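You operate a simulated robot arm through the tools that you are given. There is no shell and no other tool.

The job below is to be done with a simulated robot arm. You get a single attempt, and the scene is never put back.

JOB
Crimp a lug on a cable end as the job card says.
Fine: both of the card's size; cable in the crimper, clamp tight, die to that size, lug fully on, one stroke; open the clamp again.

It is judged by the outcome, as a careful person would: the job done as asked, and still so three seconds after it is handed in. It fails if anything else is knocked over, pushed out of place, dropped, spilled or broken.

ROBOT AND FRAMES
A 6-joint arm with a two-finger gripper, fixed in place. Base frame: the origin is on the floor under the middle of its stand, x ahead of it, y to its left, z up; the work surface is at about z = 90. Units: cm, rad, N and s.
It reaches about 94 cm from its shoulder. Its first joint turns from -2.897 to 2.897 rad. Payload 2.54 kg.
The TCP is the grasp point between the finger pads, 3 cm short of the fingertips. In the tool frame z runs along the fingers and y along their closing line. The gripper opens to 11.6 cm; its body begins 9.5 cm behind the TCP.
Orientation is that of the tool frame in the base frame, as a unit quaternion [x, y, z, w]. With the fingers straight down and closing along the base's y, the tool's x points along the base's -x, its y along +y and its z along -z.

CONTROLS
- The arm moves only by the tool play_rows. Its argument "deltas" is one flat list of numbers, 7 for each row, row after row: the shift along the tool's x, y, z in units of 30 mm (1.0 is 30 mm), then the turn, a rotation vector about the tool's x, y, z in units of 8 degrees (1.0 is 8 degrees), then the closure, from 0 (fully open) to 1 (shut). In form: [dx, dy, dz, wx, wy, wz, grip, dx, dy, dz, wx, wy, wz, grip, ...]. A call has 1 to 20 rows; each row shifts and turns the commanded pose from where the row before left it, along the tool's axes as they then stand. A call with a number of a shift or a turn outside -1 to 1 is refused whole. Each row takes 0.2 s and may step no farther than 5 cm and 0.15 rad from the row before; otherwise, or with a gripper value out of range, the whole call is refused. Where a pose cannot be reached the arm comes as near as it can. A force on the tool above 60 N (or 10 N above the force at the start of the call, whichever is more), or a blocked arm, ends the call early, and 0.2 s more pass. Each finger travels about 7.2 cm/s and halts on what it meets, pressing with about 39 N; the grip force reading is that of the motor and also rises with nothing between the fingers. The clock runs only during rows and for 0.2 s after the last one: add rows that do not move to give the fingers time. It gives the time, the measured TCP pose, the force on the tool (base axes), the opening and the grip force at its end, in the units of the frame above (readings bear some noise), with the torque about the TCP (base axes, N m) and any sound that the robot's microphone picked up.
- Cameras (640 x 400 px; columns grow to the right, rows downward): "scene" is fixed at [5.16, 50.17, 168.21]; the picture's right is [-0.01, -1.00, 0.00], its down [-0.74, 0.01, -0.67] and it looks along [0.67, -0.01, -0.74] (base axes); focal length 298 px, centre (320, 200). "wrist" rides on the gripper at [6.9, -1.5, -12.2] in the tool frame; the picture's right is [0.21, 0.98, 0.00], its down [-0.83, 0.18, -0.53] and it looks along [-0.52, 0.11, 0.85] (tool axes); focal length 251 px, centre (320, 200). There is no depth. A picture from a camera that has moved, and an enlarged one, comes with that camera's place and axes in the base frame and with its lens.
- camera(camera): a new picture of that camera. No time passes.
- inspect(camera, box): a new picture of the part [left, top, right, bottom] of that camera's present view, enlarged. No time passes.
- job_done(): hands the job in; it is judged then, once.

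Nothing tells you positions but the pictures and the camera data. Unless the task says otherwise, let go and move clear before handing in.

The tools are called after "Call:" by a JSON object that holds its "name" and its "arguments". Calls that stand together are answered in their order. play_rows: Moves the arm, as the interface text tells. Its arguments: {"type":"object","properties":{"deltas":{"type":"array","items":{"type":"number"}}},"required":["deltas"]} The other tools are called the same way: camera (camera) takes a picture; inspect (camera, box) takes an enlarged picture of a part of a camera's view; job_done () hands the job in.

At the start:

```text
t: 0.0
position: [40.83, 29.61, 143.69]
ee_rot: [0.0, 1.0, 0.0, 0.0]
force: [0.3, -1.1, 0.3]
ft_torque: [0.01, -0.02, 0.01]
finger_gap: 11.61
grip_force: 0.1
```

scene: 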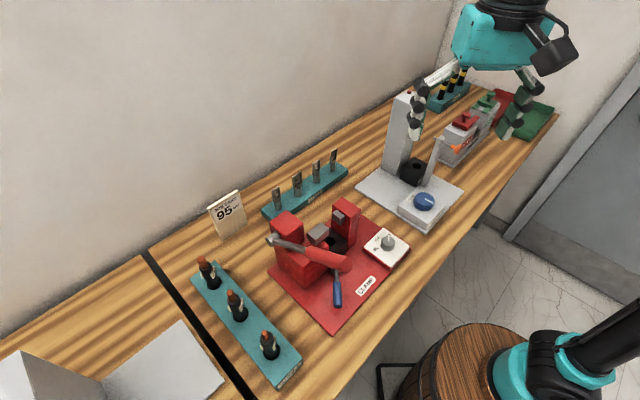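
wrist: 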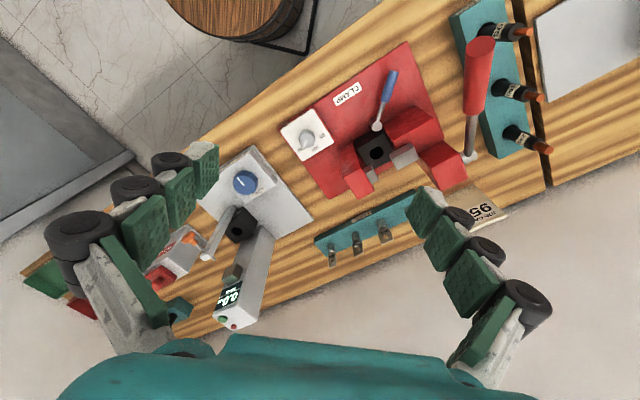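

I see a bench with a red crimper (clamp lever with blue handle, die dial, long red lever), a teal rack with three cables at left, a teal rack of lugs behind, a job card reading "95", and other machines. I'll zoom in to read details before moving.

Call:
{"name": "inspect", "arguments": {"camera": "scene", "box": [180, 180, 420, 330]}}

Call:
{"name": "inspect", "arguments": {"camera": "scene", "box": [180, 240, 320, 390]}}

Call:
{"name": "inspect", "arguments": {"camera": "scene", "box": [200, 150, 360, 250]}}

Call:
{"name": "inspect", "arguments": {"camera": "wrist", "box": [260, 30, 500, 180]}}

Call:
{"name": "inspect", "arguments": {"camera": "wrist", "box": [300, 170, 460, 270]}}

Call:
{"name": "inspect", "arguments": {"camera": "wrist", "box": [430, 0, 640, 200]}}

```text
2.67 times, centred on (300, 255) of scene
camera zoom: at [5.16, 50.17, 168.21], right [-0.01, -1.0, 0.0], down [-0.74, 0.01, -0.67], along [0.67, -0.01, -0.74], focal length 794 px, centre (373, 53)
```

zoom: 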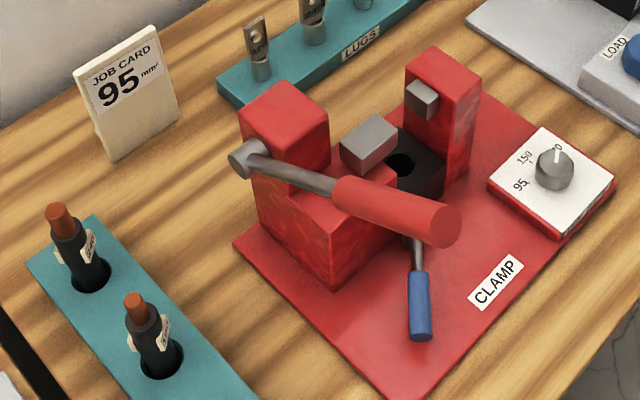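

```text
2.67 times, centred on (250, 315) of scene
camera zoom: at [5.16, 50.17, 168.21], right [-0.01, -1.0, 0.0], down [-0.74, 0.01, -0.67], along [0.67, -0.01, -0.74], focal length 794 px, centre (507, -107)
```

zoom: 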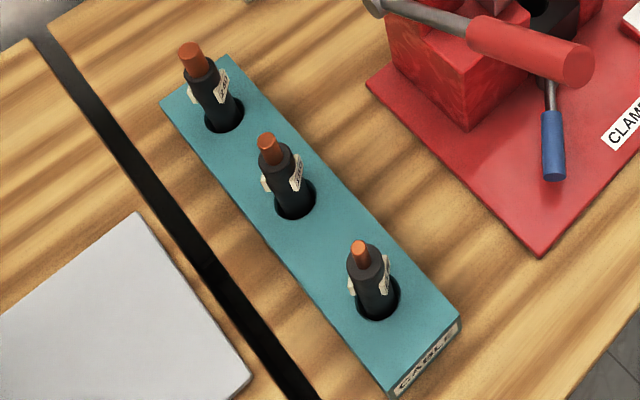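

```text
4.00 times, centred on (280, 200) of scene
camera zoom: at [5.16, 50.17, 168.21], right [-0.01, -1.0, 0.0], down [-0.74, 0.01, -0.67], along [0.67, -0.01, -0.74], focal length 1190 px, centre (480, 200)
```

zoom: 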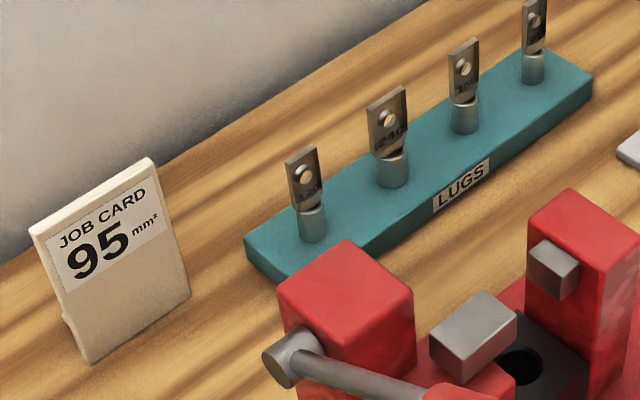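

```text
2.67 times, centred on (380, 105) of wrist
camera zoom: at [34.04, 28.11, 155.9], right [-0.21, 0.98, 0.0], down [0.83, 0.18, 0.53], along [0.52, 0.11, -0.85], focal length 670 px, centre (160, 453)
```

zoom: 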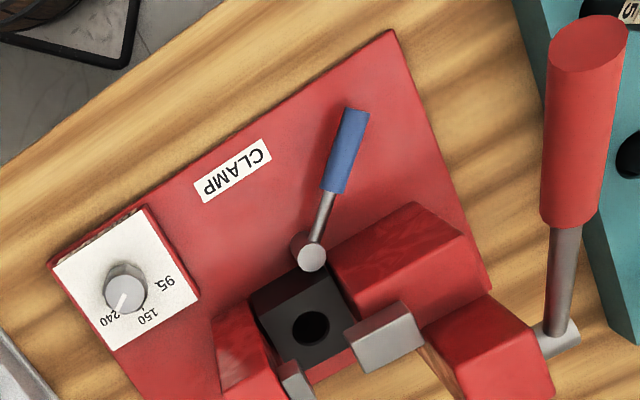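

```text
4.00 times, centred on (380, 220) of wrist
camera zoom: at [34.04, 28.11, 155.9], right [-0.21, 0.98, 0.0], down [0.83, 0.18, 0.53], along [0.52, 0.11, -0.85], focal length 1006 px, centre (80, 120)
```

zoom: 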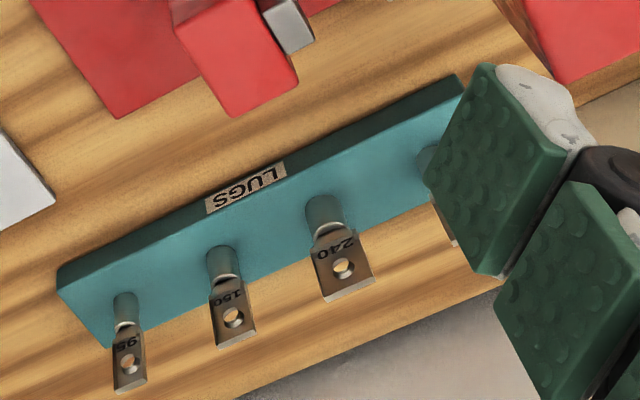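

```text
2.00 times, centred on (535, 100) of wrist
camera zoom: at [34.04, 28.11, 155.9], right [-0.21, 0.98, 0.0], down [0.83, 0.18, 0.53], along [0.52, 0.11, -0.85], focal length 503 px, centre (-110, 400)
```

zoom: 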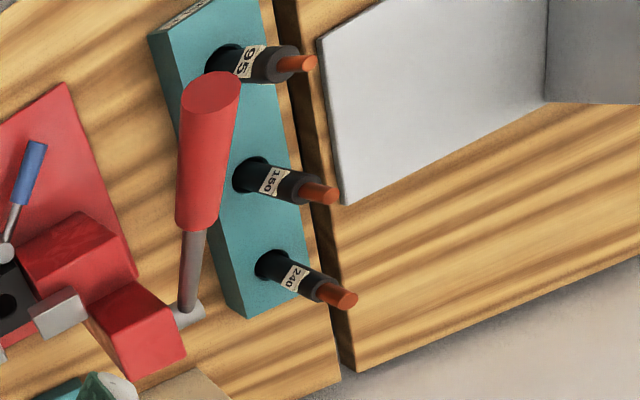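

The card says 95 mm². I take the 95 cable to be the one nearest the front in the rack (~[25, 61]) and a 95 lug at the far right end of the lug rack; the die dial points at 240. I'll zoom more to confirm the labels and mechanisms.

Call:
{"name": "inspect", "arguments": {"camera": "scene", "box": [265, 175, 305, 215]}}

Call:
{"name": "inspect", "arguments": {"camera": "scene", "box": [305, 145, 345, 175]}}

Call:
{"name": "inspect", "arguments": {"camera": "scene", "box": [360, 225, 420, 275]}}

Call:
{"name": "inspect", "arguments": {"camera": "scene", "box": [300, 190, 370, 320]}}

Call:
{"name": "inspect", "arguments": {"camera": "wrist", "box": [280, 110, 340, 160]}}

Call:
{"name": "inspect", "arguments": {"camera": "scene", "box": [400, 0, 640, 200]}}

```text
10.00 times, centred on (285, 195) of scene
camera zoom: at [5.16, 50.17, 168.21], right [-0.01, -1.0, 0.0], down [-0.74, 0.01, -0.67], along [0.67, -0.01, -0.74], focal length 2976 px, centre (670, 250)
```

zoom: 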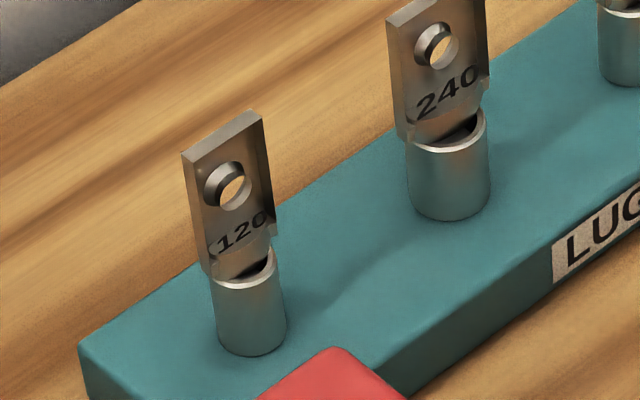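

```text
13.33 times, centred on (325, 160) of scene
camera zoom: at [5.16, 50.17, 168.21], right [-0.01, -1.0, 0.0], down [-0.74, 0.01, -0.67], along [0.67, -0.01, -0.74], focal length 3968 px, centre (253, 733)
```

zoom: 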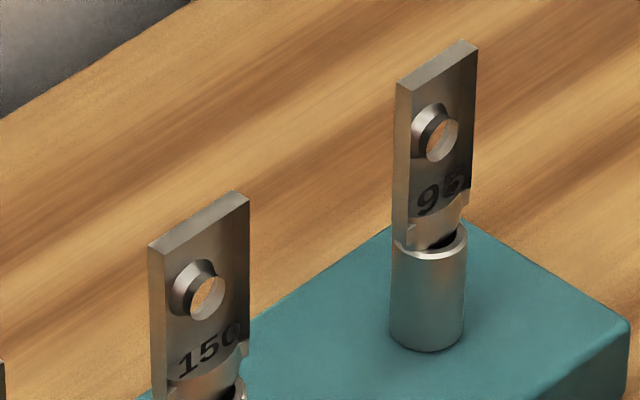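

```text
8.00 times, centred on (390, 250) of scene
camera zoom: at [5.16, 50.17, 168.21], right [-0.01, -1.0, 0.0], down [-0.74, 0.01, -0.67], along [0.67, -0.01, -0.74], focal length 2381 px, centre (-240, -200)
```

zoom: 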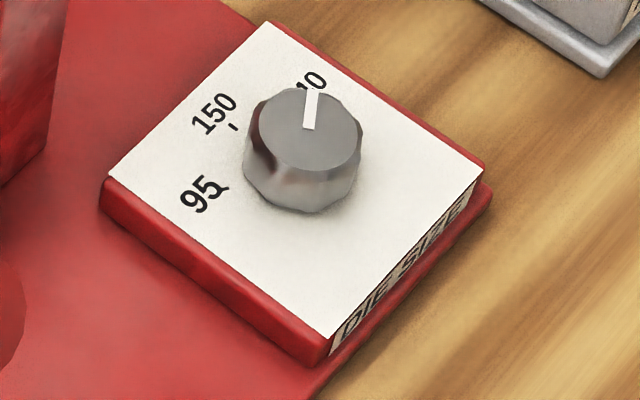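

```text
3.08 times, centred on (335, 255) of scene
camera zoom: at [5.16, 50.17, 168.21], right [-0.01, -1.0, 0.0], down [-0.74, 0.01, -0.67], along [0.67, -0.01, -0.74], focal length 916 px, centre (274, 31)
```

zoom: 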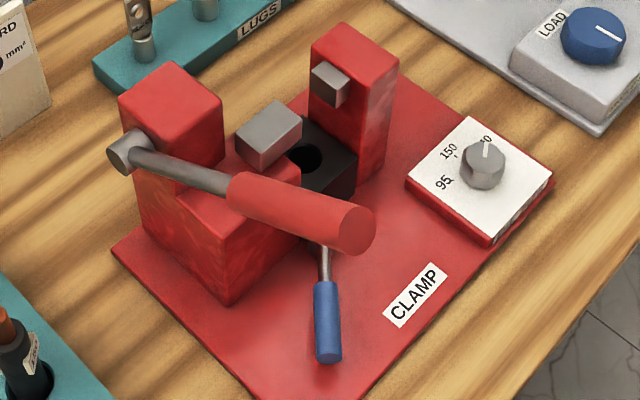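

```text
8.00 times, centred on (310, 135) of wrist
camera zoom: at [34.04, 28.11, 155.9], right [-0.21, 0.98, 0.0], down [0.83, 0.18, 0.53], along [0.52, 0.11, -0.85], focal length 2012 px, centre (400, 720)
```

zoom: 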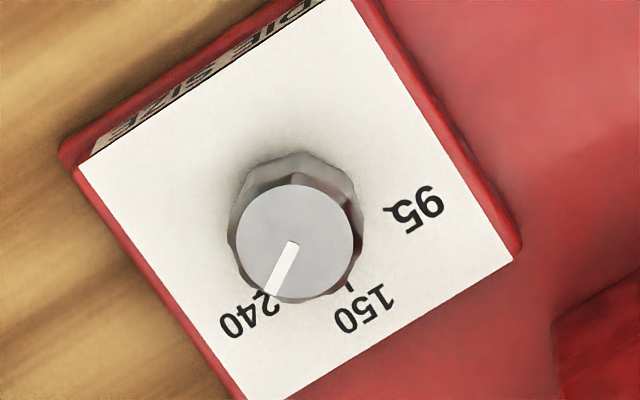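

```text
2.00 times, centred on (520, 100) of scene
camera zoom: at [5.16, 50.17, 168.21], right [-0.01, -1.0, 0.0], down [-0.74, 0.01, -0.67], along [0.67, -0.01, -0.74], focal length 595 px, centre (-80, 400)
```

zoom: 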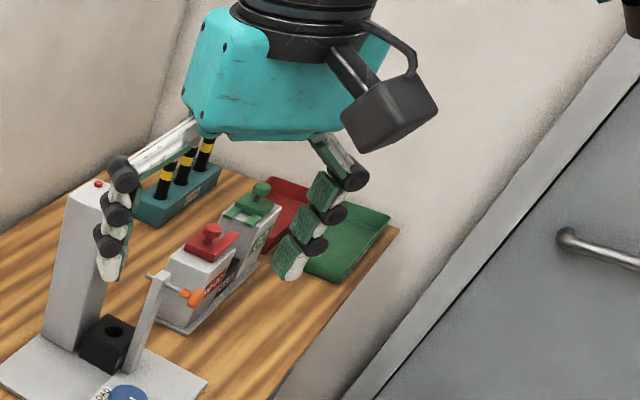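

The labels are clear: job 95, cable 95 is at the front of the cable rack, lug 95 at the far end of the lug rack, dial presently on 240. Next I'll bring the wrist camera nearer above the crimper, staying well above everything.

Call:
{"name": "play_rows", "arguments": {"deltas": [-0.8, 0.6, 0.8, 0, 0, 0, 0, -0.8, 0.6, 0.8, 0, 0, 0, 0, -0.8, 0.6, 0.8, 0, 0, 0, 0, -0.8, 0.6, 0.8, 0, 0, 0, 0, 0, 0, 0, 0, 0, 0, 0]}}

Call:
{"name": "camera", "arguments": {"camera": "wrist"}}

Call:
{"name": "camera", "arguments": {"camera": "scene"}}

```text
t: 1.2
position: [50.34, 36.81, 133.75]
ee_rot: [0.0, 1.0, 0.0, 0.001]
force: [0.6, -0.1, 0.3]
ft_torque: [0.01, 0.0, 0.0]
finger_gap: 11.6
grip_force: 0.1
```

```text
taken
camera wrist: at [43.53, 35.3, 145.94], right [-0.21, 0.98, 0.0], down [0.83, 0.18, 0.53], along [0.52, 0.11, -0.85], focal length 251 px, centre (320, 200)
```

wrist: 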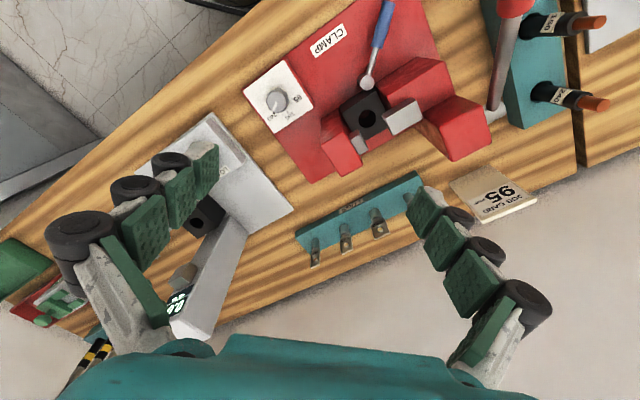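

```text
taken
```

scene: 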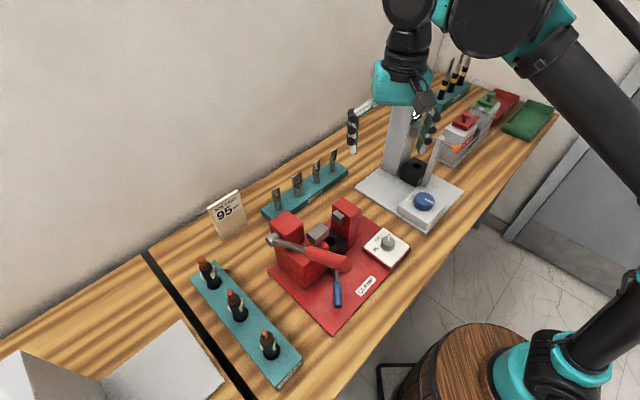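

The arm tracks commands well. I'll zoom on the crimper and the lug rack from this closer wrist view.

Call:
{"name": "inspect", "arguments": {"camera": "wrist", "box": [240, 0, 520, 175]}}

Call:
{"name": "inspect", "arguments": {"camera": "wrist", "box": [290, 170, 430, 270]}}

Call:
{"name": "inspect", "arguments": {"camera": "wrist", "box": [320, 50, 500, 165]}}

```text
2.29 times, centred on (380, 88) of wrist
camera zoom: at [43.53, 35.3, 145.94], right [-0.21, 0.98, 0.0], down [0.83, 0.18, 0.53], along [0.52, 0.11, -0.85], focal length 575 px, centre (183, 457)
```

zoom: 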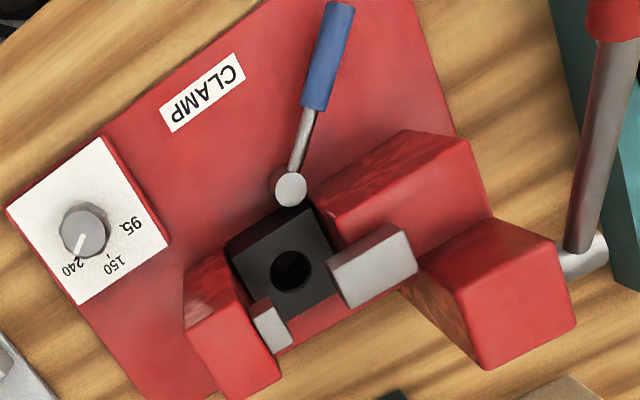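

```text
4.00 times, centred on (360, 220) of wrist
camera zoom: at [43.53, 35.3, 145.94], right [-0.21, 0.98, 0.0], down [0.83, 0.18, 0.53], along [0.52, 0.11, -0.85], focal length 1006 px, centre (160, 120)
```

zoom: 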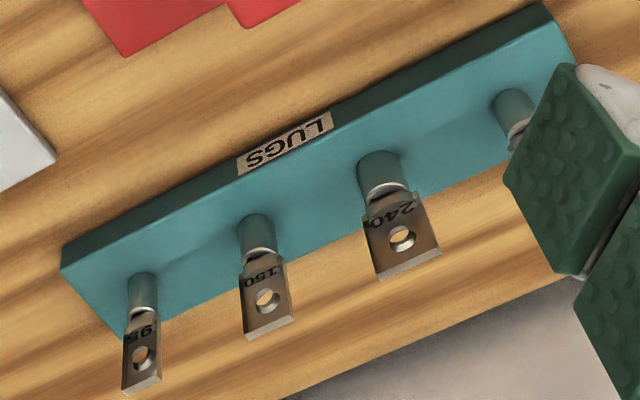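

```text
3.48 times, centred on (410, 108) of wrist
camera zoom: at [43.53, 35.3, 145.94], right [-0.21, 0.98, 0.0], down [0.83, 0.18, 0.53], along [0.52, 0.11, -0.85], focal length 875 px, centre (7, 522)
```

zoom: 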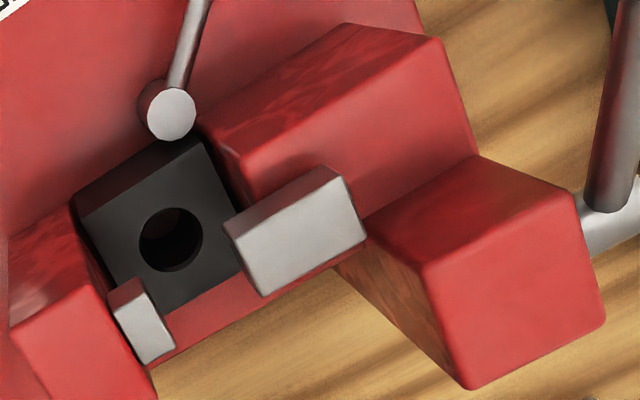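

The clamp lever swings on a vertical post in front of the black clamp block; the die jaws sit at about z≈104–107 either side of the hole at about [53.6, 46.6]. I'll zoom in to get heights of the posts and the lever.

Call:
{"name": "inspect", "arguments": {"camera": "scene", "box": [295, 190, 375, 250]}}

Call:
{"name": "inspect", "arguments": {"camera": "scene", "box": [255, 200, 335, 280]}}

Call:
{"name": "inspect", "arguments": {"camera": "wrist", "box": [310, 100, 390, 190]}}

Call:
{"name": "inspect", "arguments": {"camera": "wrist", "box": [400, 50, 520, 180]}}

```text
6.67 times, centred on (335, 220) of scene
camera zoom: at [5.16, 50.17, 168.21], right [-0.01, -1.0, 0.0], down [-0.74, 0.01, -0.67], along [0.67, -0.01, -0.74], focal length 1984 px, centre (220, 67)
```

zoom: 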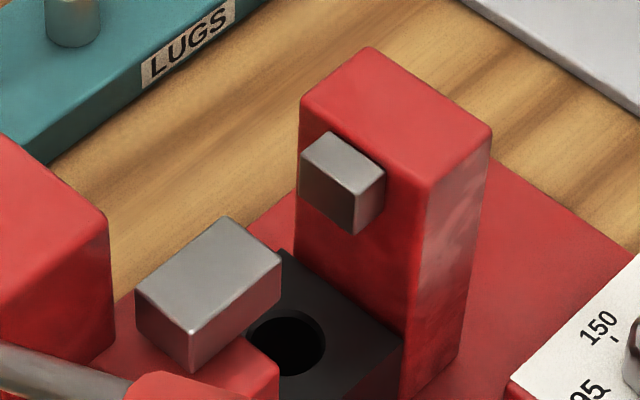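

```text
5.00 times, centred on (295, 240) of scene
camera zoom: at [5.16, 50.17, 168.21], right [-0.01, -1.0, 0.0], down [-0.74, 0.01, -0.67], along [0.67, -0.01, -0.74], focal length 1488 px, centre (445, 0)
```

zoom: 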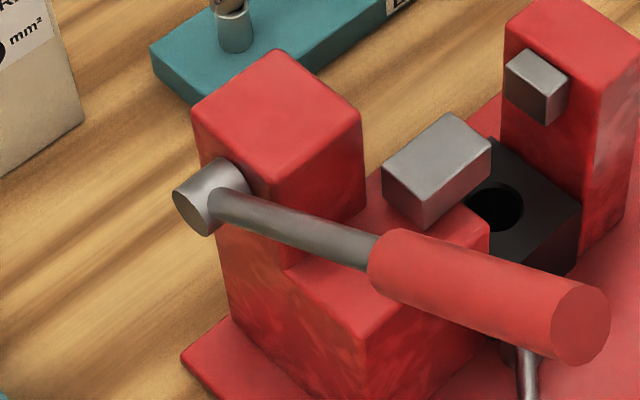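

```text
4.44 times, centred on (350, 145) of wrist
camera zoom: at [43.53, 35.3, 145.94], right [-0.21, 0.98, 0.0], down [0.83, 0.18, 0.53], along [0.52, 0.11, -0.85], focal length 1118 px, centre (187, 444)
```

zoom: 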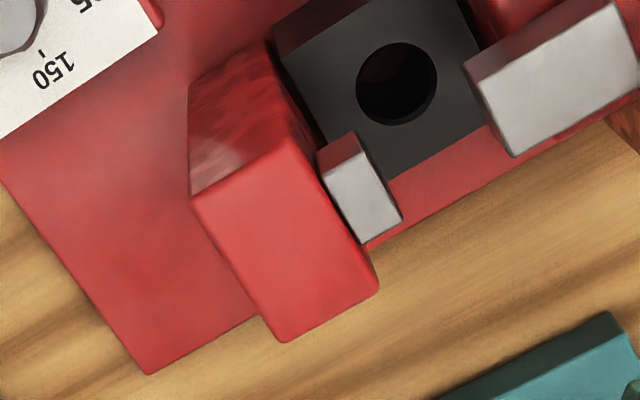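

```text
3.08 times, centred on (460, 115) of wrist
camera zoom: at [43.53, 35.3, 145.94], right [-0.21, 0.98, 0.0], down [0.83, 0.18, 0.53], along [0.52, 0.11, -0.85], focal length 774 px, centre (-111, 462)
```

zoom: 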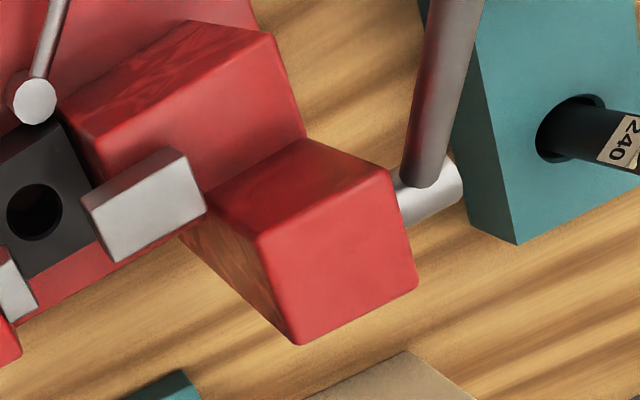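

I now have the crimper's layout: right post top z≈108, left block top z≈111, red lever rising from about [46, 61, 109] to [31, 45, 124]. I'll go over the die dial first (about [53.5, 29]) for a close look.

Call:
{"name": "play_rows", "arguments": {"deltas": [-0.15, -0.37, 0.86, 0, 0, 0, 0, -0.15, -0.37, 0.86, 0, 0, 0, 0, -0.15, -0.37, 0.86, 0, 0, 0, 0, -0.15, -0.37, 0.86, 0, 0, 0, 0, -0.15, -0.37, 0.86, 0, 0, 0, 0, -0.15, -0.37, 0.86, 0, 0, 0, 0, -0.15, -0.37, 0.86, 0, 0, 0, 0, 0, 0, 0, 0, 0, 0, 0]}}

Call:
{"name": "camera", "arguments": {"camera": "wrist"}}

Call:
{"name": "camera", "arguments": {"camera": "scene"}}

```text
t: 3.0
position: [53.63, 28.92, 116.09]
ee_rot: [0.0, 1.0, 0.0, 0.001]
force: [0.0, 0.4, -0.3]
ft_torque: [0.02, -0.01, -0.03]
finger_gap: 11.59
grip_force: 0.1
```

```text
taken
camera wrist: at [46.78, 27.38, 128.25], right [-0.21, 0.98, 0.0], down [0.83, 0.18, 0.53], along [0.52, 0.11, -0.85], focal length 251 px, centre (320, 200)
```

wrist: 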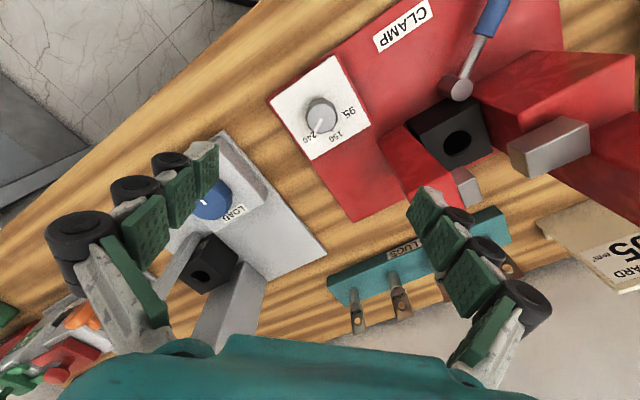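

```text
taken
```

scene: 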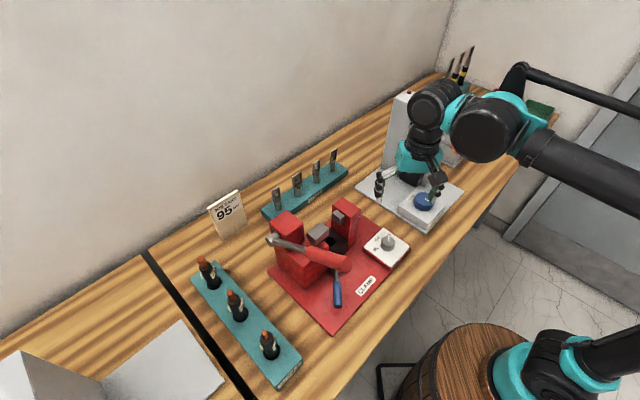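

The dial is in clear view. I'll zoom in to locate the knob's centre, its height and the pointer precisely.

Call:
{"name": "inspect", "arguments": {"camera": "wrist", "box": [265, 50, 375, 165]}}

Call:
{"name": "inspect", "arguments": {"camera": "wrist", "box": [390, 0, 600, 210]}}

Call:
{"name": "inspect", "arguments": {"camera": "scene", "box": [350, 140, 470, 260]}}

```text
3.48 times, centred on (320, 108) of wrist
camera zoom: at [46.78, 27.38, 128.25], right [-0.21, 0.98, 0.0], down [0.83, 0.18, 0.53], along [0.52, 0.11, -0.85], focal length 875 px, centre (320, 522)
```

zoom: 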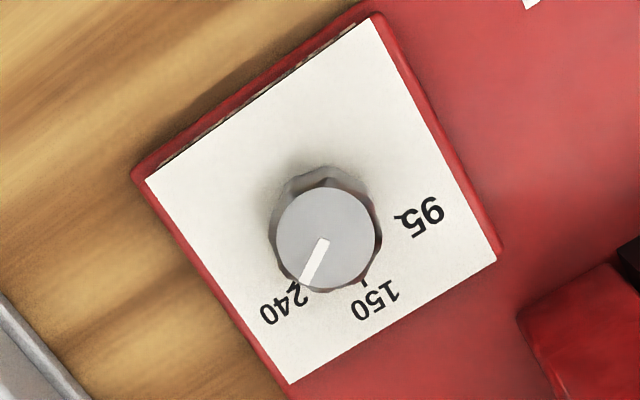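

```text
1.90 times, centred on (495, 105) of wrist
camera zoom: at [46.78, 27.38, 128.25], right [-0.21, 0.98, 0.0], down [0.83, 0.18, 0.53], along [0.52, 0.11, -0.85], focal length 479 px, centre (-13, 381)
```

zoom: 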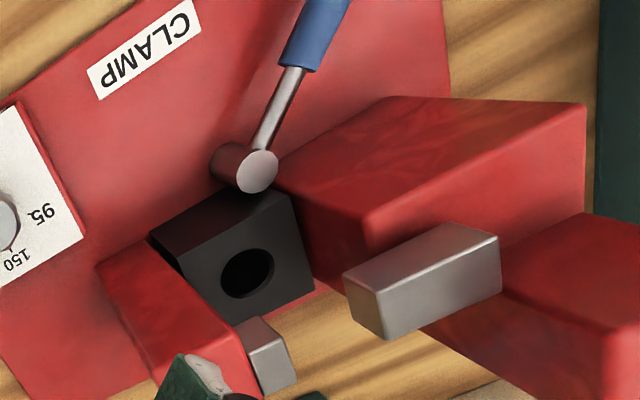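

```text
3.33 times, centred on (410, 200) of scene
camera zoom: at [5.16, 50.17, 168.21], right [-0.01, -1.0, 0.0], down [-0.74, 0.01, -0.67], along [0.67, -0.01, -0.74], focal length 992 px, centre (20, 200)
```

zoom: 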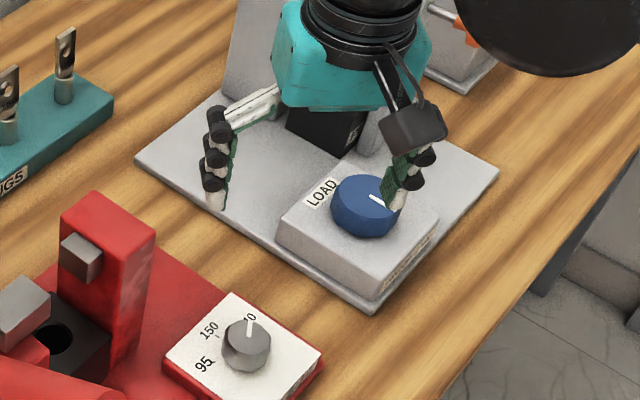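

The knob's top is at about [54.85, 29.3, 95.0], about 3.9 cm across, and the marks are 60° apart, so 240→95 is +120° seen counter-clockwise from above. I'll test in the air whether the wrist can turn that far in one go, narrowing the fingers.

Call:
{"name": "play_rows", "arguments": {"deltas": [0, 0, 0, 0, 0, -1, 0.3, 0, 0, 0, 0, 0, -1, 0.3, 0, 0, 0, 0, 0, -1, 0.3, 0, 0, 0, 0, 0, -1, 0.3, 0, 0, 0, 0, 0, -1, 0.3, 0, 0, 0, 0, 0, -1, 0.3, 0, 0, 0, 0, 0, -1, 0.3, 0, 0, 0, 0, 0, -1, 0.3, 0, 0, 0, 0, 0, -1, 0.3, 0, 0, 0, 0, 0, -1, 0.3, 0, 0, 0, 0, 0, -1, 0.3, 0, 0, 0, 0, 0, -1, 0.3, 0, 0, 0, 0, 0, -1, 0.3, 0, 0, 0, 0, 0, -1, 0.3, 0, 0, 0, 0, 0, -1, 0.3, 0, 0, 0, 0, 0, 0, 0.3]}}

Call:
{"name": "camera", "arguments": {"camera": "wrist"}}

Call:
{"name": "camera", "arguments": {"camera": "scene"}}

```text
t: 6.4
position: [53.64, 28.95, 115.93]
ee_rot: [0.867, -0.499, -0.001, -0.001]
force: [0.4, -0.3, -0.4]
ft_torque: [0.0, 0.0, 0.0]
finger_gap: 8.11
grip_force: 0.0
```

```text
taken
camera wrist: at [58.49, 23.87, 128.21], right [-0.74, -0.68, 0.0], down [-0.57, 0.62, 0.53], along [-0.36, 0.39, -0.85], focal length 251 px, centre (320, 200)
```

wrist: 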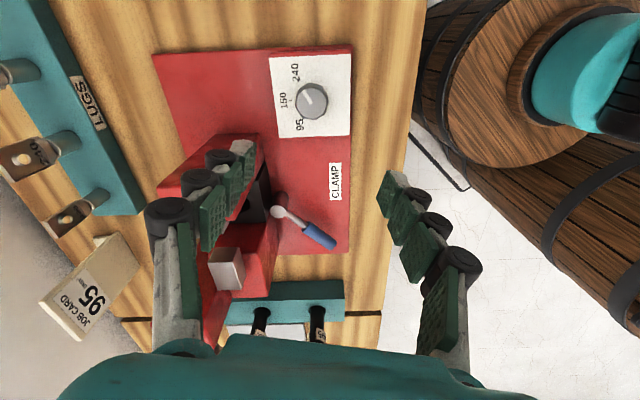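

```text
taken
```

scene: 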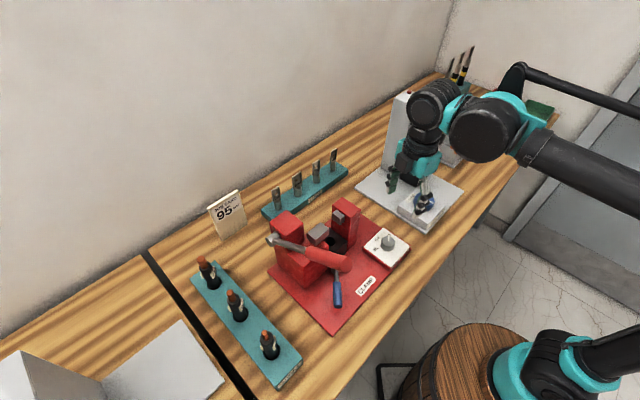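

The wrist reaches +120° without trouble. From this new angle I'll triangulate the knob again before gripping it.

Call:
{"name": "inspect", "arguments": {"camera": "wrist", "box": [255, 45, 365, 155]}}

Call:
{"name": "inspect", "arguments": {"camera": "wrist", "box": [150, 90, 360, 300]}}

```text
3.64 times, centred on (310, 100) of wrist
camera zoom: at [58.49, 23.87, 128.21], right [-0.74, -0.68, 0.0], down [-0.57, 0.62, 0.53], along [-0.36, 0.39, -0.85], focal length 914 px, centre (356, 564)
```

zoom: 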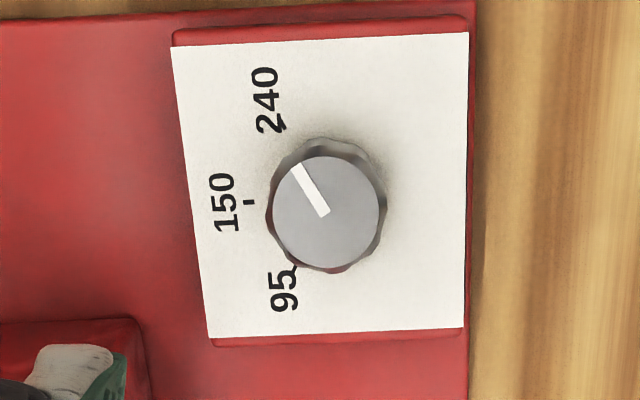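

```text
1.90 times, centred on (255, 195) of wrist
camera zoom: at [58.49, 23.87, 128.21], right [-0.74, -0.68, 0.0], down [-0.57, 0.62, 0.53], along [-0.36, 0.39, -0.85], focal length 479 px, centre (444, 210)
```

zoom: 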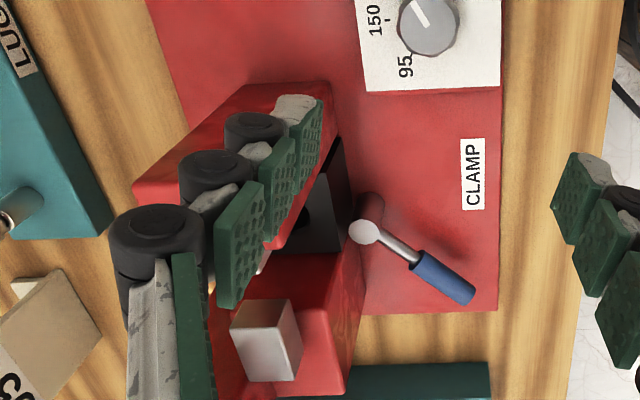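

The knob centre now triangulates well to [54.88, 29.37], top z≈94.8. I'll turn back to 0°, centre over it with about a 6 cm opening, and descend partway to check.

Call:
{"name": "play_rows", "arguments": {"deltas": [0, 0, 0, 0, 0, 1, 0.48, 0, 0, 0, 0, 0, 1, 0.48, 0, 0, 0, 0, 0, 1, 0.48, 0, 0, 0, 0, 0, 1, 0.48, 0, 0, 0, 0, 0, 1, 0.48, 0, 0, 0, 0, 0, 1, 0.48, 0, 0, 0, 0, 0, 1, 0.48, 0, 0, 0, 0, 0, 1, 0.48, 0, 0, 0, 0, 0, 1, 0.48, 0, 0, 0, 0, 0, 1, 0.48, 0, 0, 0, 0, 0, 1, 0.48, 0, 0, 0, 0, 0, 1, 0.48, 0, 0, 0, 0, 0, 1, 0.48, 0, 0, 0, 0, 0, 1, 0.48, 0, 0, 0, 0, 0, 1, 0.48, -0.41, 0.14, 0.5, 0, 0, 0, 0.48, 0, 0, 1, 0, 0, 0, 0.48, 0, 0, 1, 0, 0, 0, 0.48, 0, 0, 1, 0, 0, 0, 0.48, 0, 0, 0, 0, 0, 0, 0.48]}}

Call:
{"name": "camera", "arguments": {"camera": "wrist"}}

Call:
{"name": "inspect", "arguments": {"camera": "scene", "box": [330, 160, 450, 280]}}

```text
t: 10.6
position: [54.87, 29.57, 105.73]
ee_rot: [0.0, 1.0, -0.001, 0.0]
force: [-0.5, 0.3, -0.5]
ft_torque: [0.0, 0.04, -0.03]
finger_gap: 6.02
grip_force: 0.0
```

```text
taken
camera wrist: at [47.99, 28.05, 117.86], right [-0.21, 0.98, 0.0], down [0.83, 0.18, 0.53], along [0.52, 0.11, -0.85], focal length 251 px, centre (320, 200)
```

wrist: 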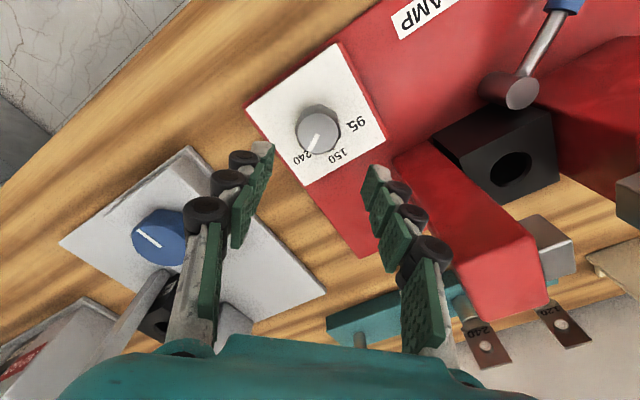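

```text
3.33 times, centred on (390, 220) of scene
camera zoom: at [5.16, 50.17, 168.21], right [-0.01, -1.0, 0.0], down [-0.74, 0.01, -0.67], along [0.67, -0.01, -0.74], focal length 992 px, centre (87, 133)
```

zoom: 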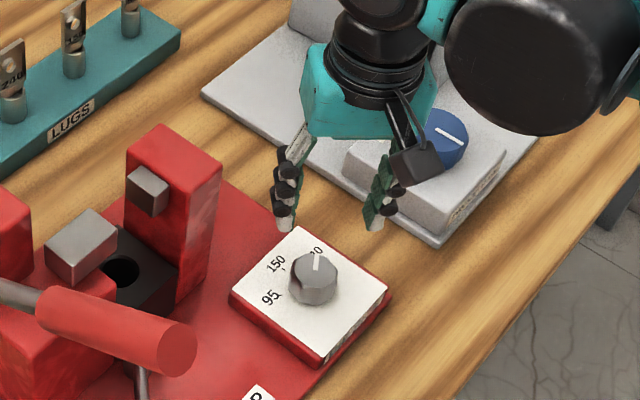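

The fingers straddle the knob line correctly. I'll descend to TCP z≈96.3 (tips about 1 cm above the dial plate) and then close on the knob.

Call:
{"name": "play_rows", "arguments": {"deltas": [0, -0.06, 0.8, 0, 0, 0, 0.48, 0, 0, 0.8, 0, 0, 0, 0.48, 0, 0, 0.8, 0, 0, 0, 0.48, 0, 0, 0.5, 0, 0, 0, 0.48, 0, 0, 0.2, 0, 0, 0, 0.48, 0, 0, 0, 0, 0, 0, 0.48]}}

Call:
{"name": "camera", "arguments": {"camera": "wrist"}}

Call:
{"name": "inspect", "arguments": {"camera": "scene", "box": [330, 180, 450, 280]}}

```text
t: 12.0
position: [55.06, 29.32, 96.29]
ee_rot: [0.0, 1.0, 0.0, 0.0]
force: [0.7, 0.3, -1.0]
ft_torque: [0.0, -0.04, 0.02]
finger_gap: 6.03
grip_force: 0.1
```

```text
taken
camera wrist: at [48.16, 27.72, 108.4], right [-0.21, 0.98, 0.0], down [0.83, 0.18, 0.53], along [0.52, 0.11, -0.85], focal length 251 px, centre (320, 200)
```

wrist: 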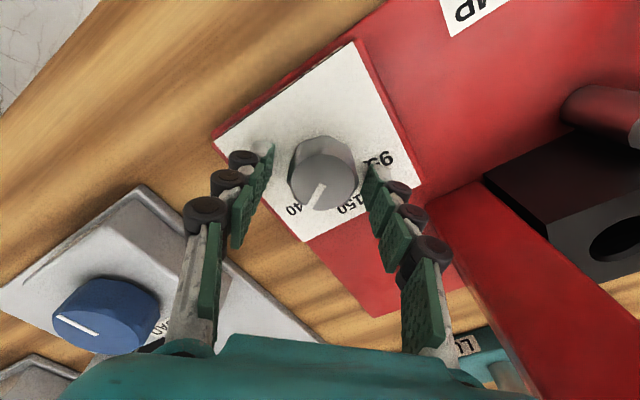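

```text
4.00 times, centred on (390, 230) of scene
camera zoom: at [5.16, 50.17, 168.21], right [-0.01, -1.0, 0.0], down [-0.74, 0.01, -0.67], along [0.67, -0.01, -0.74], focal length 1190 px, centre (40, 80)
```

zoom: 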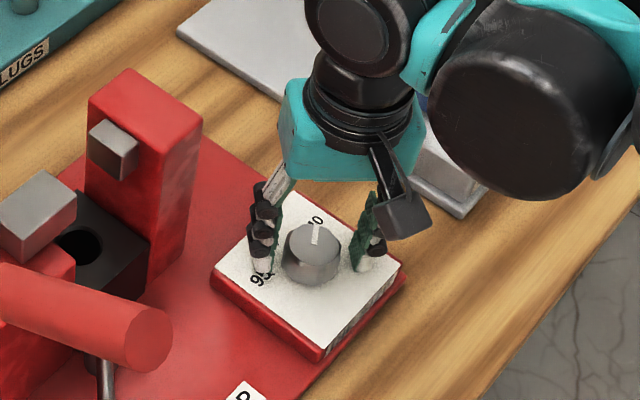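

The knob is centred between the fingers. I'll close on it and see the grip.

Call:
{"name": "play_rows", "arguments": {"deltas": [0, 0, 0, 0, 0, 0, 0.6, 0, 0, 0, 0, 0, 0, 0.75, 0, 0, 0, 0, 0, 0, 0.8, 0, 0, 0, 0, 0, 0, 0.8]}}

Call:
{"name": "inspect", "arguments": {"camera": "wrist", "box": [200, 30, 460, 240]}}

```text
t: 13.0
position: [54.94, 29.25, 96.23]
ee_rot: [0.0, 1.0, 0.0, 0.0]
force: [0.8, 16.2, 6.1]
ft_torque: [0.73, 0.15, 0.0]
finger_gap: 4.05
grip_force: 45.0
```

```text
1.90 times, centred on (330, 135) of wrist
camera zoom: at [48.16, 27.83, 108.42], right [-0.21, 0.98, 0.0], down [0.83, 0.18, 0.53], along [0.52, 0.12, -0.85], focal length 479 px, centre (301, 324)
```

zoom: 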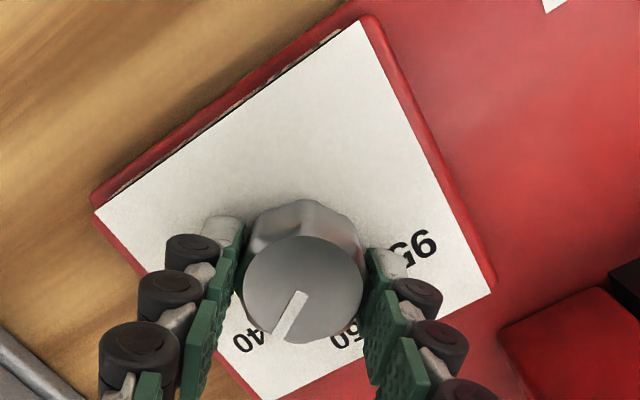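

Gripped (gap 4.05), but a 16 N sideways force says the knob's centre lies slightly to +y. I'll ease the TCP over a little.

Call:
{"name": "play_rows", "arguments": {"deltas": [0, 0.04, 0, 0, 0, 0, 0.8, 0, 0, 0, 0, 0, 0, 0.8]}}

```text
t: 13.6
position: [54.94, 29.33, 96.31]
ee_rot: [0.0, 1.0, 0.001, -0.001]
force: [1.4, 9.1, 6.0]
ft_torque: [0.17, 0.03, 0.01]
finger_gap: 4.07
grip_force: 45.5
```

That reduced it; a bit more, then I'll turn the first 24° and check the knob follows.

Call:
{"name": "play_rows", "arguments": {"deltas": [0, 0.05, 0, 0, 0, 0, 0.8, 0, 0, 0, 0, 0, -0.5, 0.8, 0, 0, 0, 0, 0, -0.5, 0.8, 0, 0, 0, 0, 0, -1, 0.8, 0, 0, 0, 0, 0, -1, 0.8, 0, 0, 0, 0, 0, 0, 0.8]}}

Call:
{"name": "inspect", "arguments": {"camera": "wrist", "box": [200, 30, 460, 240]}}

Call:
{"name": "inspect", "arguments": {"camera": "scene", "box": [350, 200, 430, 280]}}

```text
t: 15.0
position: [54.89, 29.51, 96.3]
ee_rot: [-0.208, 0.978, 0.001, 0.0]
force: [9.4, -20.9, -29.6]
ft_torque: [-0.36, -0.31, 0.03]
finger_gap: 4.02
grip_force: 45.1
```

```text
1.90 times, centred on (330, 135) of wrist
camera zoom: at [49.36, 25.27, 108.54], right [-0.59, 0.8, 0.0], down [0.68, 0.5, 0.53], along [0.43, 0.32, -0.85], focal length 479 px, centre (301, 324)
```

zoom: 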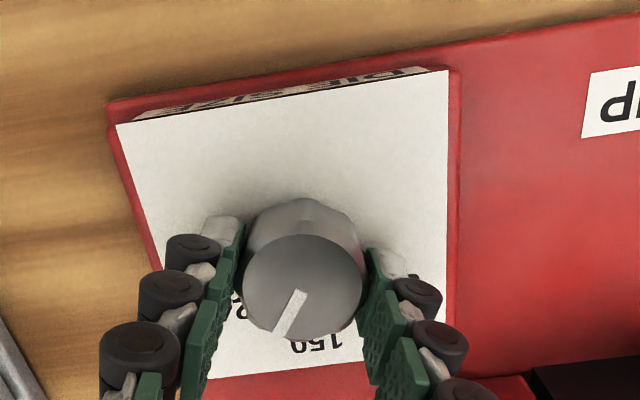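

```text
5.00 times, centred on (390, 240) of scene
camera zoom: at [5.16, 50.17, 168.21], right [-0.01, -1.0, 0.0], down [-0.74, 0.01, -0.67], along [0.67, -0.01, -0.74], focal length 1488 px, centre (-30, 0)
```

zoom: 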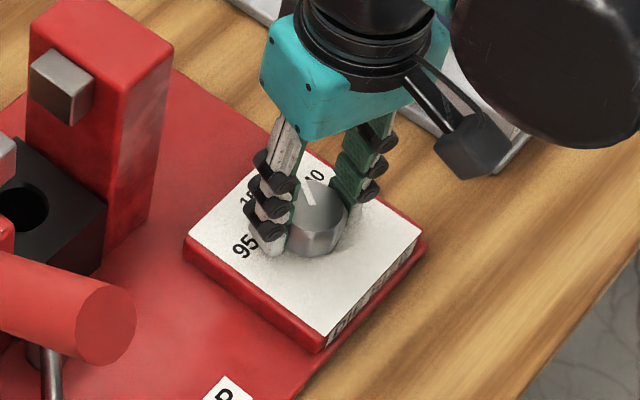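

The knob turns with the fingers. I'll trim out the built-up side and vertical force, then continue.

Call:
{"name": "play_rows", "arguments": {"deltas": [0, -0.045, 0.03, 0, 0, 0, 0.8, 0, 0, 0, 0, 0, 0, 0.8]}}

```text
t: 15.6
position: [55.02, 29.51, 96.4]
ee_rot: [-0.208, 0.978, 0.001, 0.0]
force: [3.8, -11.1, 1.2]
ft_torque: [-0.58, 0.62, 0.06]
finger_gap: 4.03
grip_force: 44.6
```

Forces are small now. Continuing the turn by 48° more.

Call:
{"name": "play_rows", "arguments": {"deltas": [0, -0.02, 0, 0, 0, -1, 0.8, 0, 0, 0, 0, 0, -1, 0.8, 0, 0, 0, 0, 0, -1, 0.8, 0, 0, 0, 0, 0, 0, 0.8]}}

```text
t: 16.6
position: [54.91, 29.38, 96.31]
ee_rot: [-0.407, 0.913, 0.002, 0.001]
force: [-0.6, 20.9, 23.2]
ft_torque: [0.81, 0.01, -0.04]
finger_gap: 4.04
grip_force: 45.0
```

Still following; trimming a little and continuing.

Call:
{"name": "play_rows", "arguments": {"deltas": [-0.02, 0.018, -0.02, 0, 0, -1, 0.8, 0, 0, 0, 0, 0, -1, 0.8, 0, 0, 0, 0, 0, -1, 0.8, 0, 0, 0, 0, 0, 0, 0.8]}}

Call:
{"name": "inspect", "arguments": {"camera": "wrist", "box": [200, 30, 460, 240]}}

Call:
{"name": "inspect", "arguments": {"camera": "scene", "box": [350, 200, 430, 280]}}

```text
t: 17.6
position: [54.91, 29.39, 96.27]
ee_rot: [-0.588, 0.809, 0.0, 0.0]
force: [-9.3, 23.3, 9.4]
ft_torque: [0.56, 0.37, 0.01]
finger_gap: 3.98
grip_force: 45.2
```

```text
1.90 times, centred on (330, 135) of wrist
camera zoom: at [54.24, 22.46, 108.42], right [-1.0, 0.1, 0.0], down [0.08, 0.84, 0.53], along [0.05, 0.53, -0.85], focal length 479 px, centre (301, 324)
```

zoom: 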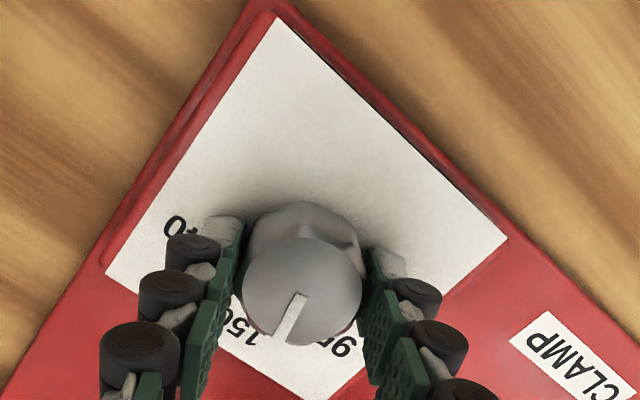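

```text
5.00 times, centred on (390, 240) of scene
camera zoom: at [5.16, 50.17, 168.21], right [-0.01, -1.0, 0.0], down [-0.74, 0.01, -0.67], along [0.67, -0.01, -0.74], focal length 1488 px, centre (-30, 0)
```

zoom: 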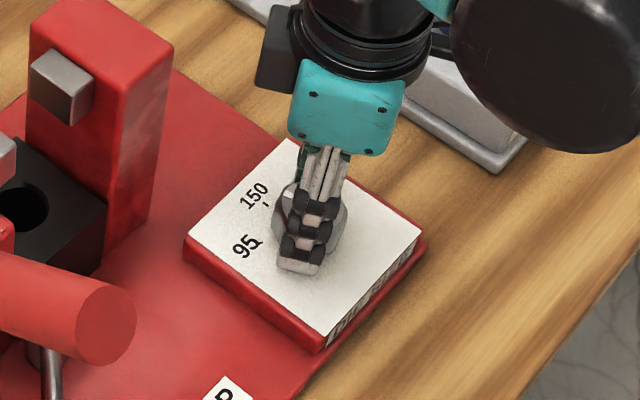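

Pointer is now about 72° along, between 150 and 95. Continuing with a trim.

Call:
{"name": "play_rows", "arguments": {"deltas": [-0.027, 0.026, 0, 0, 0, -1, 0.8, 0, 0, 0, 0, 0, -1, 0.8, 0, 0, 0, 0, 0, -1, 0.8, 0, 0, 0, 0, 0, 0, 0.8]}}

```text
t: 18.6
position: [54.66, 29.56, 96.26]
ee_rot: [0.743, -0.669, 0.0, 0.001]
force: [-21.5, 1.9, -6.0]
ft_torque: [0.29, 0.65, -0.05]
finger_gap: 4.02
grip_force: 44.4
```

Nearly there; finishing the last 24°, then checking the pointer against the 95 mark.

Call:
{"name": "play_rows", "arguments": {"deltas": [0, 0.02, 0, 0, 0, -1, 0.8, 0, 0, 0, 0, 0, -1, 0.8, 0, 0, 0, 0, 0, -1, 0.8, 0, 0, 0, 0, 0, 0, 0.8]}}

Call:
{"name": "inspect", "arguments": {"camera": "wrist", "box": [200, 30, 460, 240]}}

Call:
{"name": "inspect", "arguments": {"camera": "scene", "box": [350, 200, 430, 280]}}

```text
t: 19.6
position: [54.74, 29.5, 96.27]
ee_rot: [0.866, -0.5, 0.001, 0.0]
force: [-21.1, -12.7, -17.4]
ft_torque: [-1.12, 0.05, -0.01]
finger_gap: 4.0
grip_force: 44.2
```

```text
1.90 times, centred on (330, 135) of wrist
camera zoom: at [59.57, 24.29, 108.42], right [-0.74, -0.67, 0.0], down [-0.57, 0.62, 0.53], along [-0.36, 0.39, -0.85], focal length 479 px, centre (301, 324)
```

zoom: 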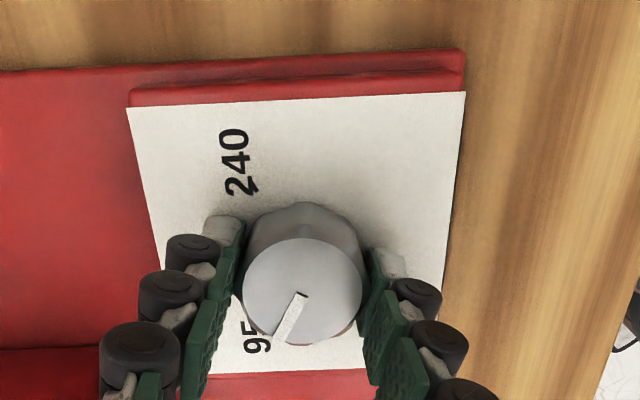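

```text
5.00 times, centred on (390, 240) of scene
camera zoom: at [5.16, 50.17, 168.21], right [-0.01, -1.0, 0.0], down [-0.74, 0.01, -0.67], along [0.67, -0.01, -0.74], focal length 1488 px, centre (-30, 0)
```

zoom: 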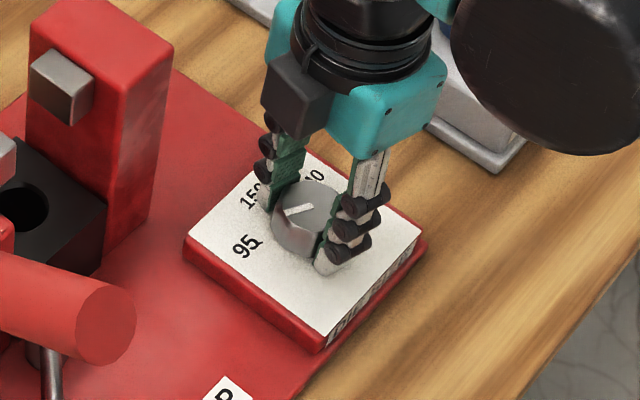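

The pointer now appears to face the 95 mark. I'll release, rise straight up and check it closely.

Call:
{"name": "play_rows", "arguments": {"deltas": [0, 0, 0, 0, 0, 0, 0.48, 0, 0, 0, 0, 0, 0, 0.48, 0, 0, 0, 0, 0, 0, 0.48, 0, 0, -0.6, 0, 0, 0, 0.48, 0, 0, -1, 0, 0, 0, 0.48, 0, 0, -1, 0, 0, 0, 0.48, 0, 0, -1, 0, 0, 0, 0.48, 0, 0, -1, 0, 0, 0, 0.48, 0, 0, -1, 0, 0, 0, 0.48, 0, 0, 0, 0, 0, 0, 0.48]}}

Call:
{"name": "camera", "arguments": {"camera": "wrist"}}

Call:
{"name": "inspect", "arguments": {"camera": "scene", "box": [350, 210, 430, 280]}}

Call:
{"name": "inspect", "arguments": {"camera": "wrist", "box": [255, 45, 385, 175]}}

```text
t: 21.8
position: [54.91, 29.64, 113.09]
ee_rot: [0.866, -0.5, 0.0, 0.001]
force: [-0.3, 0.4, -0.6]
ft_torque: [0.0, 0.01, 0.03]
finger_gap: 6.05
grip_force: 0.1
```

```text
taken
camera wrist: at [59.67, 24.45, 125.21], right [-0.74, -0.67, 0.0], down [-0.57, 0.62, 0.53], along [-0.36, 0.39, -0.85], focal length 251 px, centre (320, 200)
```

wrist: 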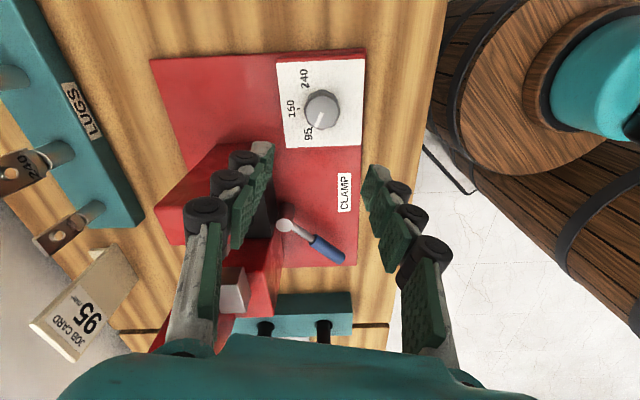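

```text
5.71 times, centred on (390, 245) of scene
camera zoom: at [5.16, 50.17, 168.21], right [-0.01, -1.0, 0.0], down [-0.74, 0.01, -0.67], along [0.67, -0.01, -0.74], focal length 1701 px, centre (-80, -57)
```

zoom: 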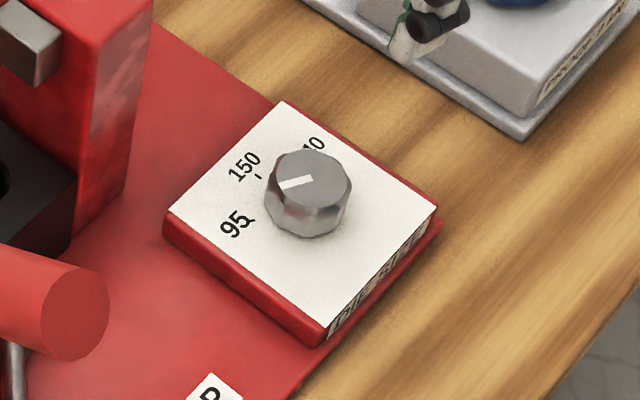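

```text
3.08 times, centred on (320, 110) of wrist
camera zoom: at [59.67, 24.45, 125.21], right [-0.74, -0.67, 0.0], down [-0.57, 0.62, 0.53], along [-0.36, 0.39, -0.85], focal length 774 px, centre (320, 477)
```

zoom: 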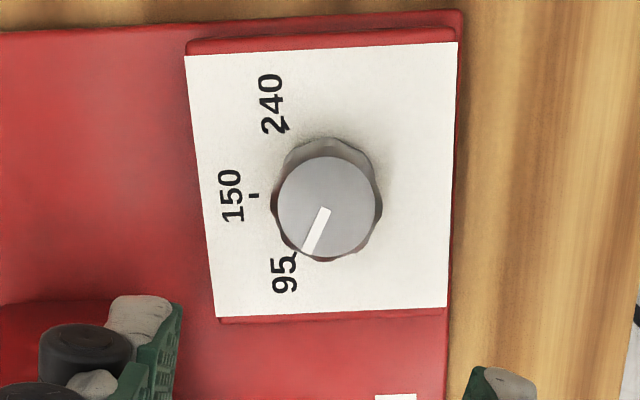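

The dial reads 95 (pointer within a few degrees of the mark). Now I'll rise well clear and turn the wrist to −47° so the fingers close along the crimper's front–back line.

Call:
{"name": "play_rows", "arguments": {"deltas": [0, 0, -1, 0, 0, 1, 0.2, 0, 0, -1, 0, 0, 1, 0.2, 0, 0, -1, 0, 0, 1, 0.2, 0, 0, -1, 0, 0, 1, 0.2, 0, 0, -1, 0, 0, 1, 0.2, 0, 0, -1, 0, 0, 1, 0.2, 0, 0, -1, 0, 0, 1, 0.2, 0, 0, -1, 0, 0, 1, 0.2, 0, 0, -1, 0, 0, 1, 0.2, 0, 0, 0, 0, 0, 1, 0.2, 0, 0, 0, 0, 0, 1, 0.2, 0, 0, 0, 0, 0, 1, 0.2, 0, 0, 0, 0, 0, 1, 0.2, 0, 0, 0, 0, 0, 1, 0.2, 0, 0, 0, 0, 0, 1, 0.2, 0, 0, 0, 0, 0, 1, 0.2, 0, 0, 0, 0, 0, 1, 0.2, 0, 0, 0, 0, 0, 1, 0.2, 0, 0, 0, 0, 0, 1, 0.2, 0, 0, 0, 0, 0, 1, 0.2]}}

Call:
{"name": "camera", "arguments": {"camera": "wrist"}}

Call:
{"name": "camera", "arguments": {"camera": "scene"}}

```text
t: 26.0
position: [54.91, 29.51, 139.99]
ee_rot: [0.343, 0.939, 0.0, 0.0]
force: [0.7, 0.1, 0.3]
ft_torque: [0.01, 0.0, 0.03]
finger_gap: 9.29
grip_force: 0.0
```

```text
taken
camera wrist: at [48.64, 32.85, 152.17], right [0.47, 0.88, 0.0], down [0.75, -0.39, 0.53], along [0.47, -0.25, -0.85], focal length 251 px, centre (320, 200)
```

wrist: 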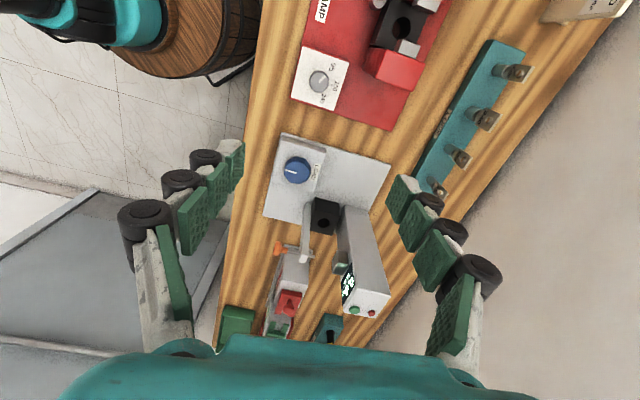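

```text
taken
```

scene: 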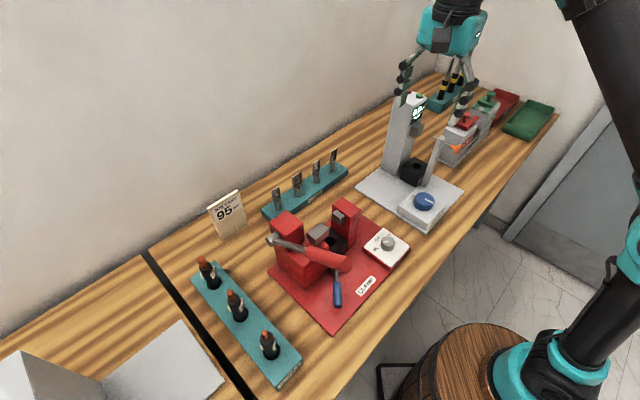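

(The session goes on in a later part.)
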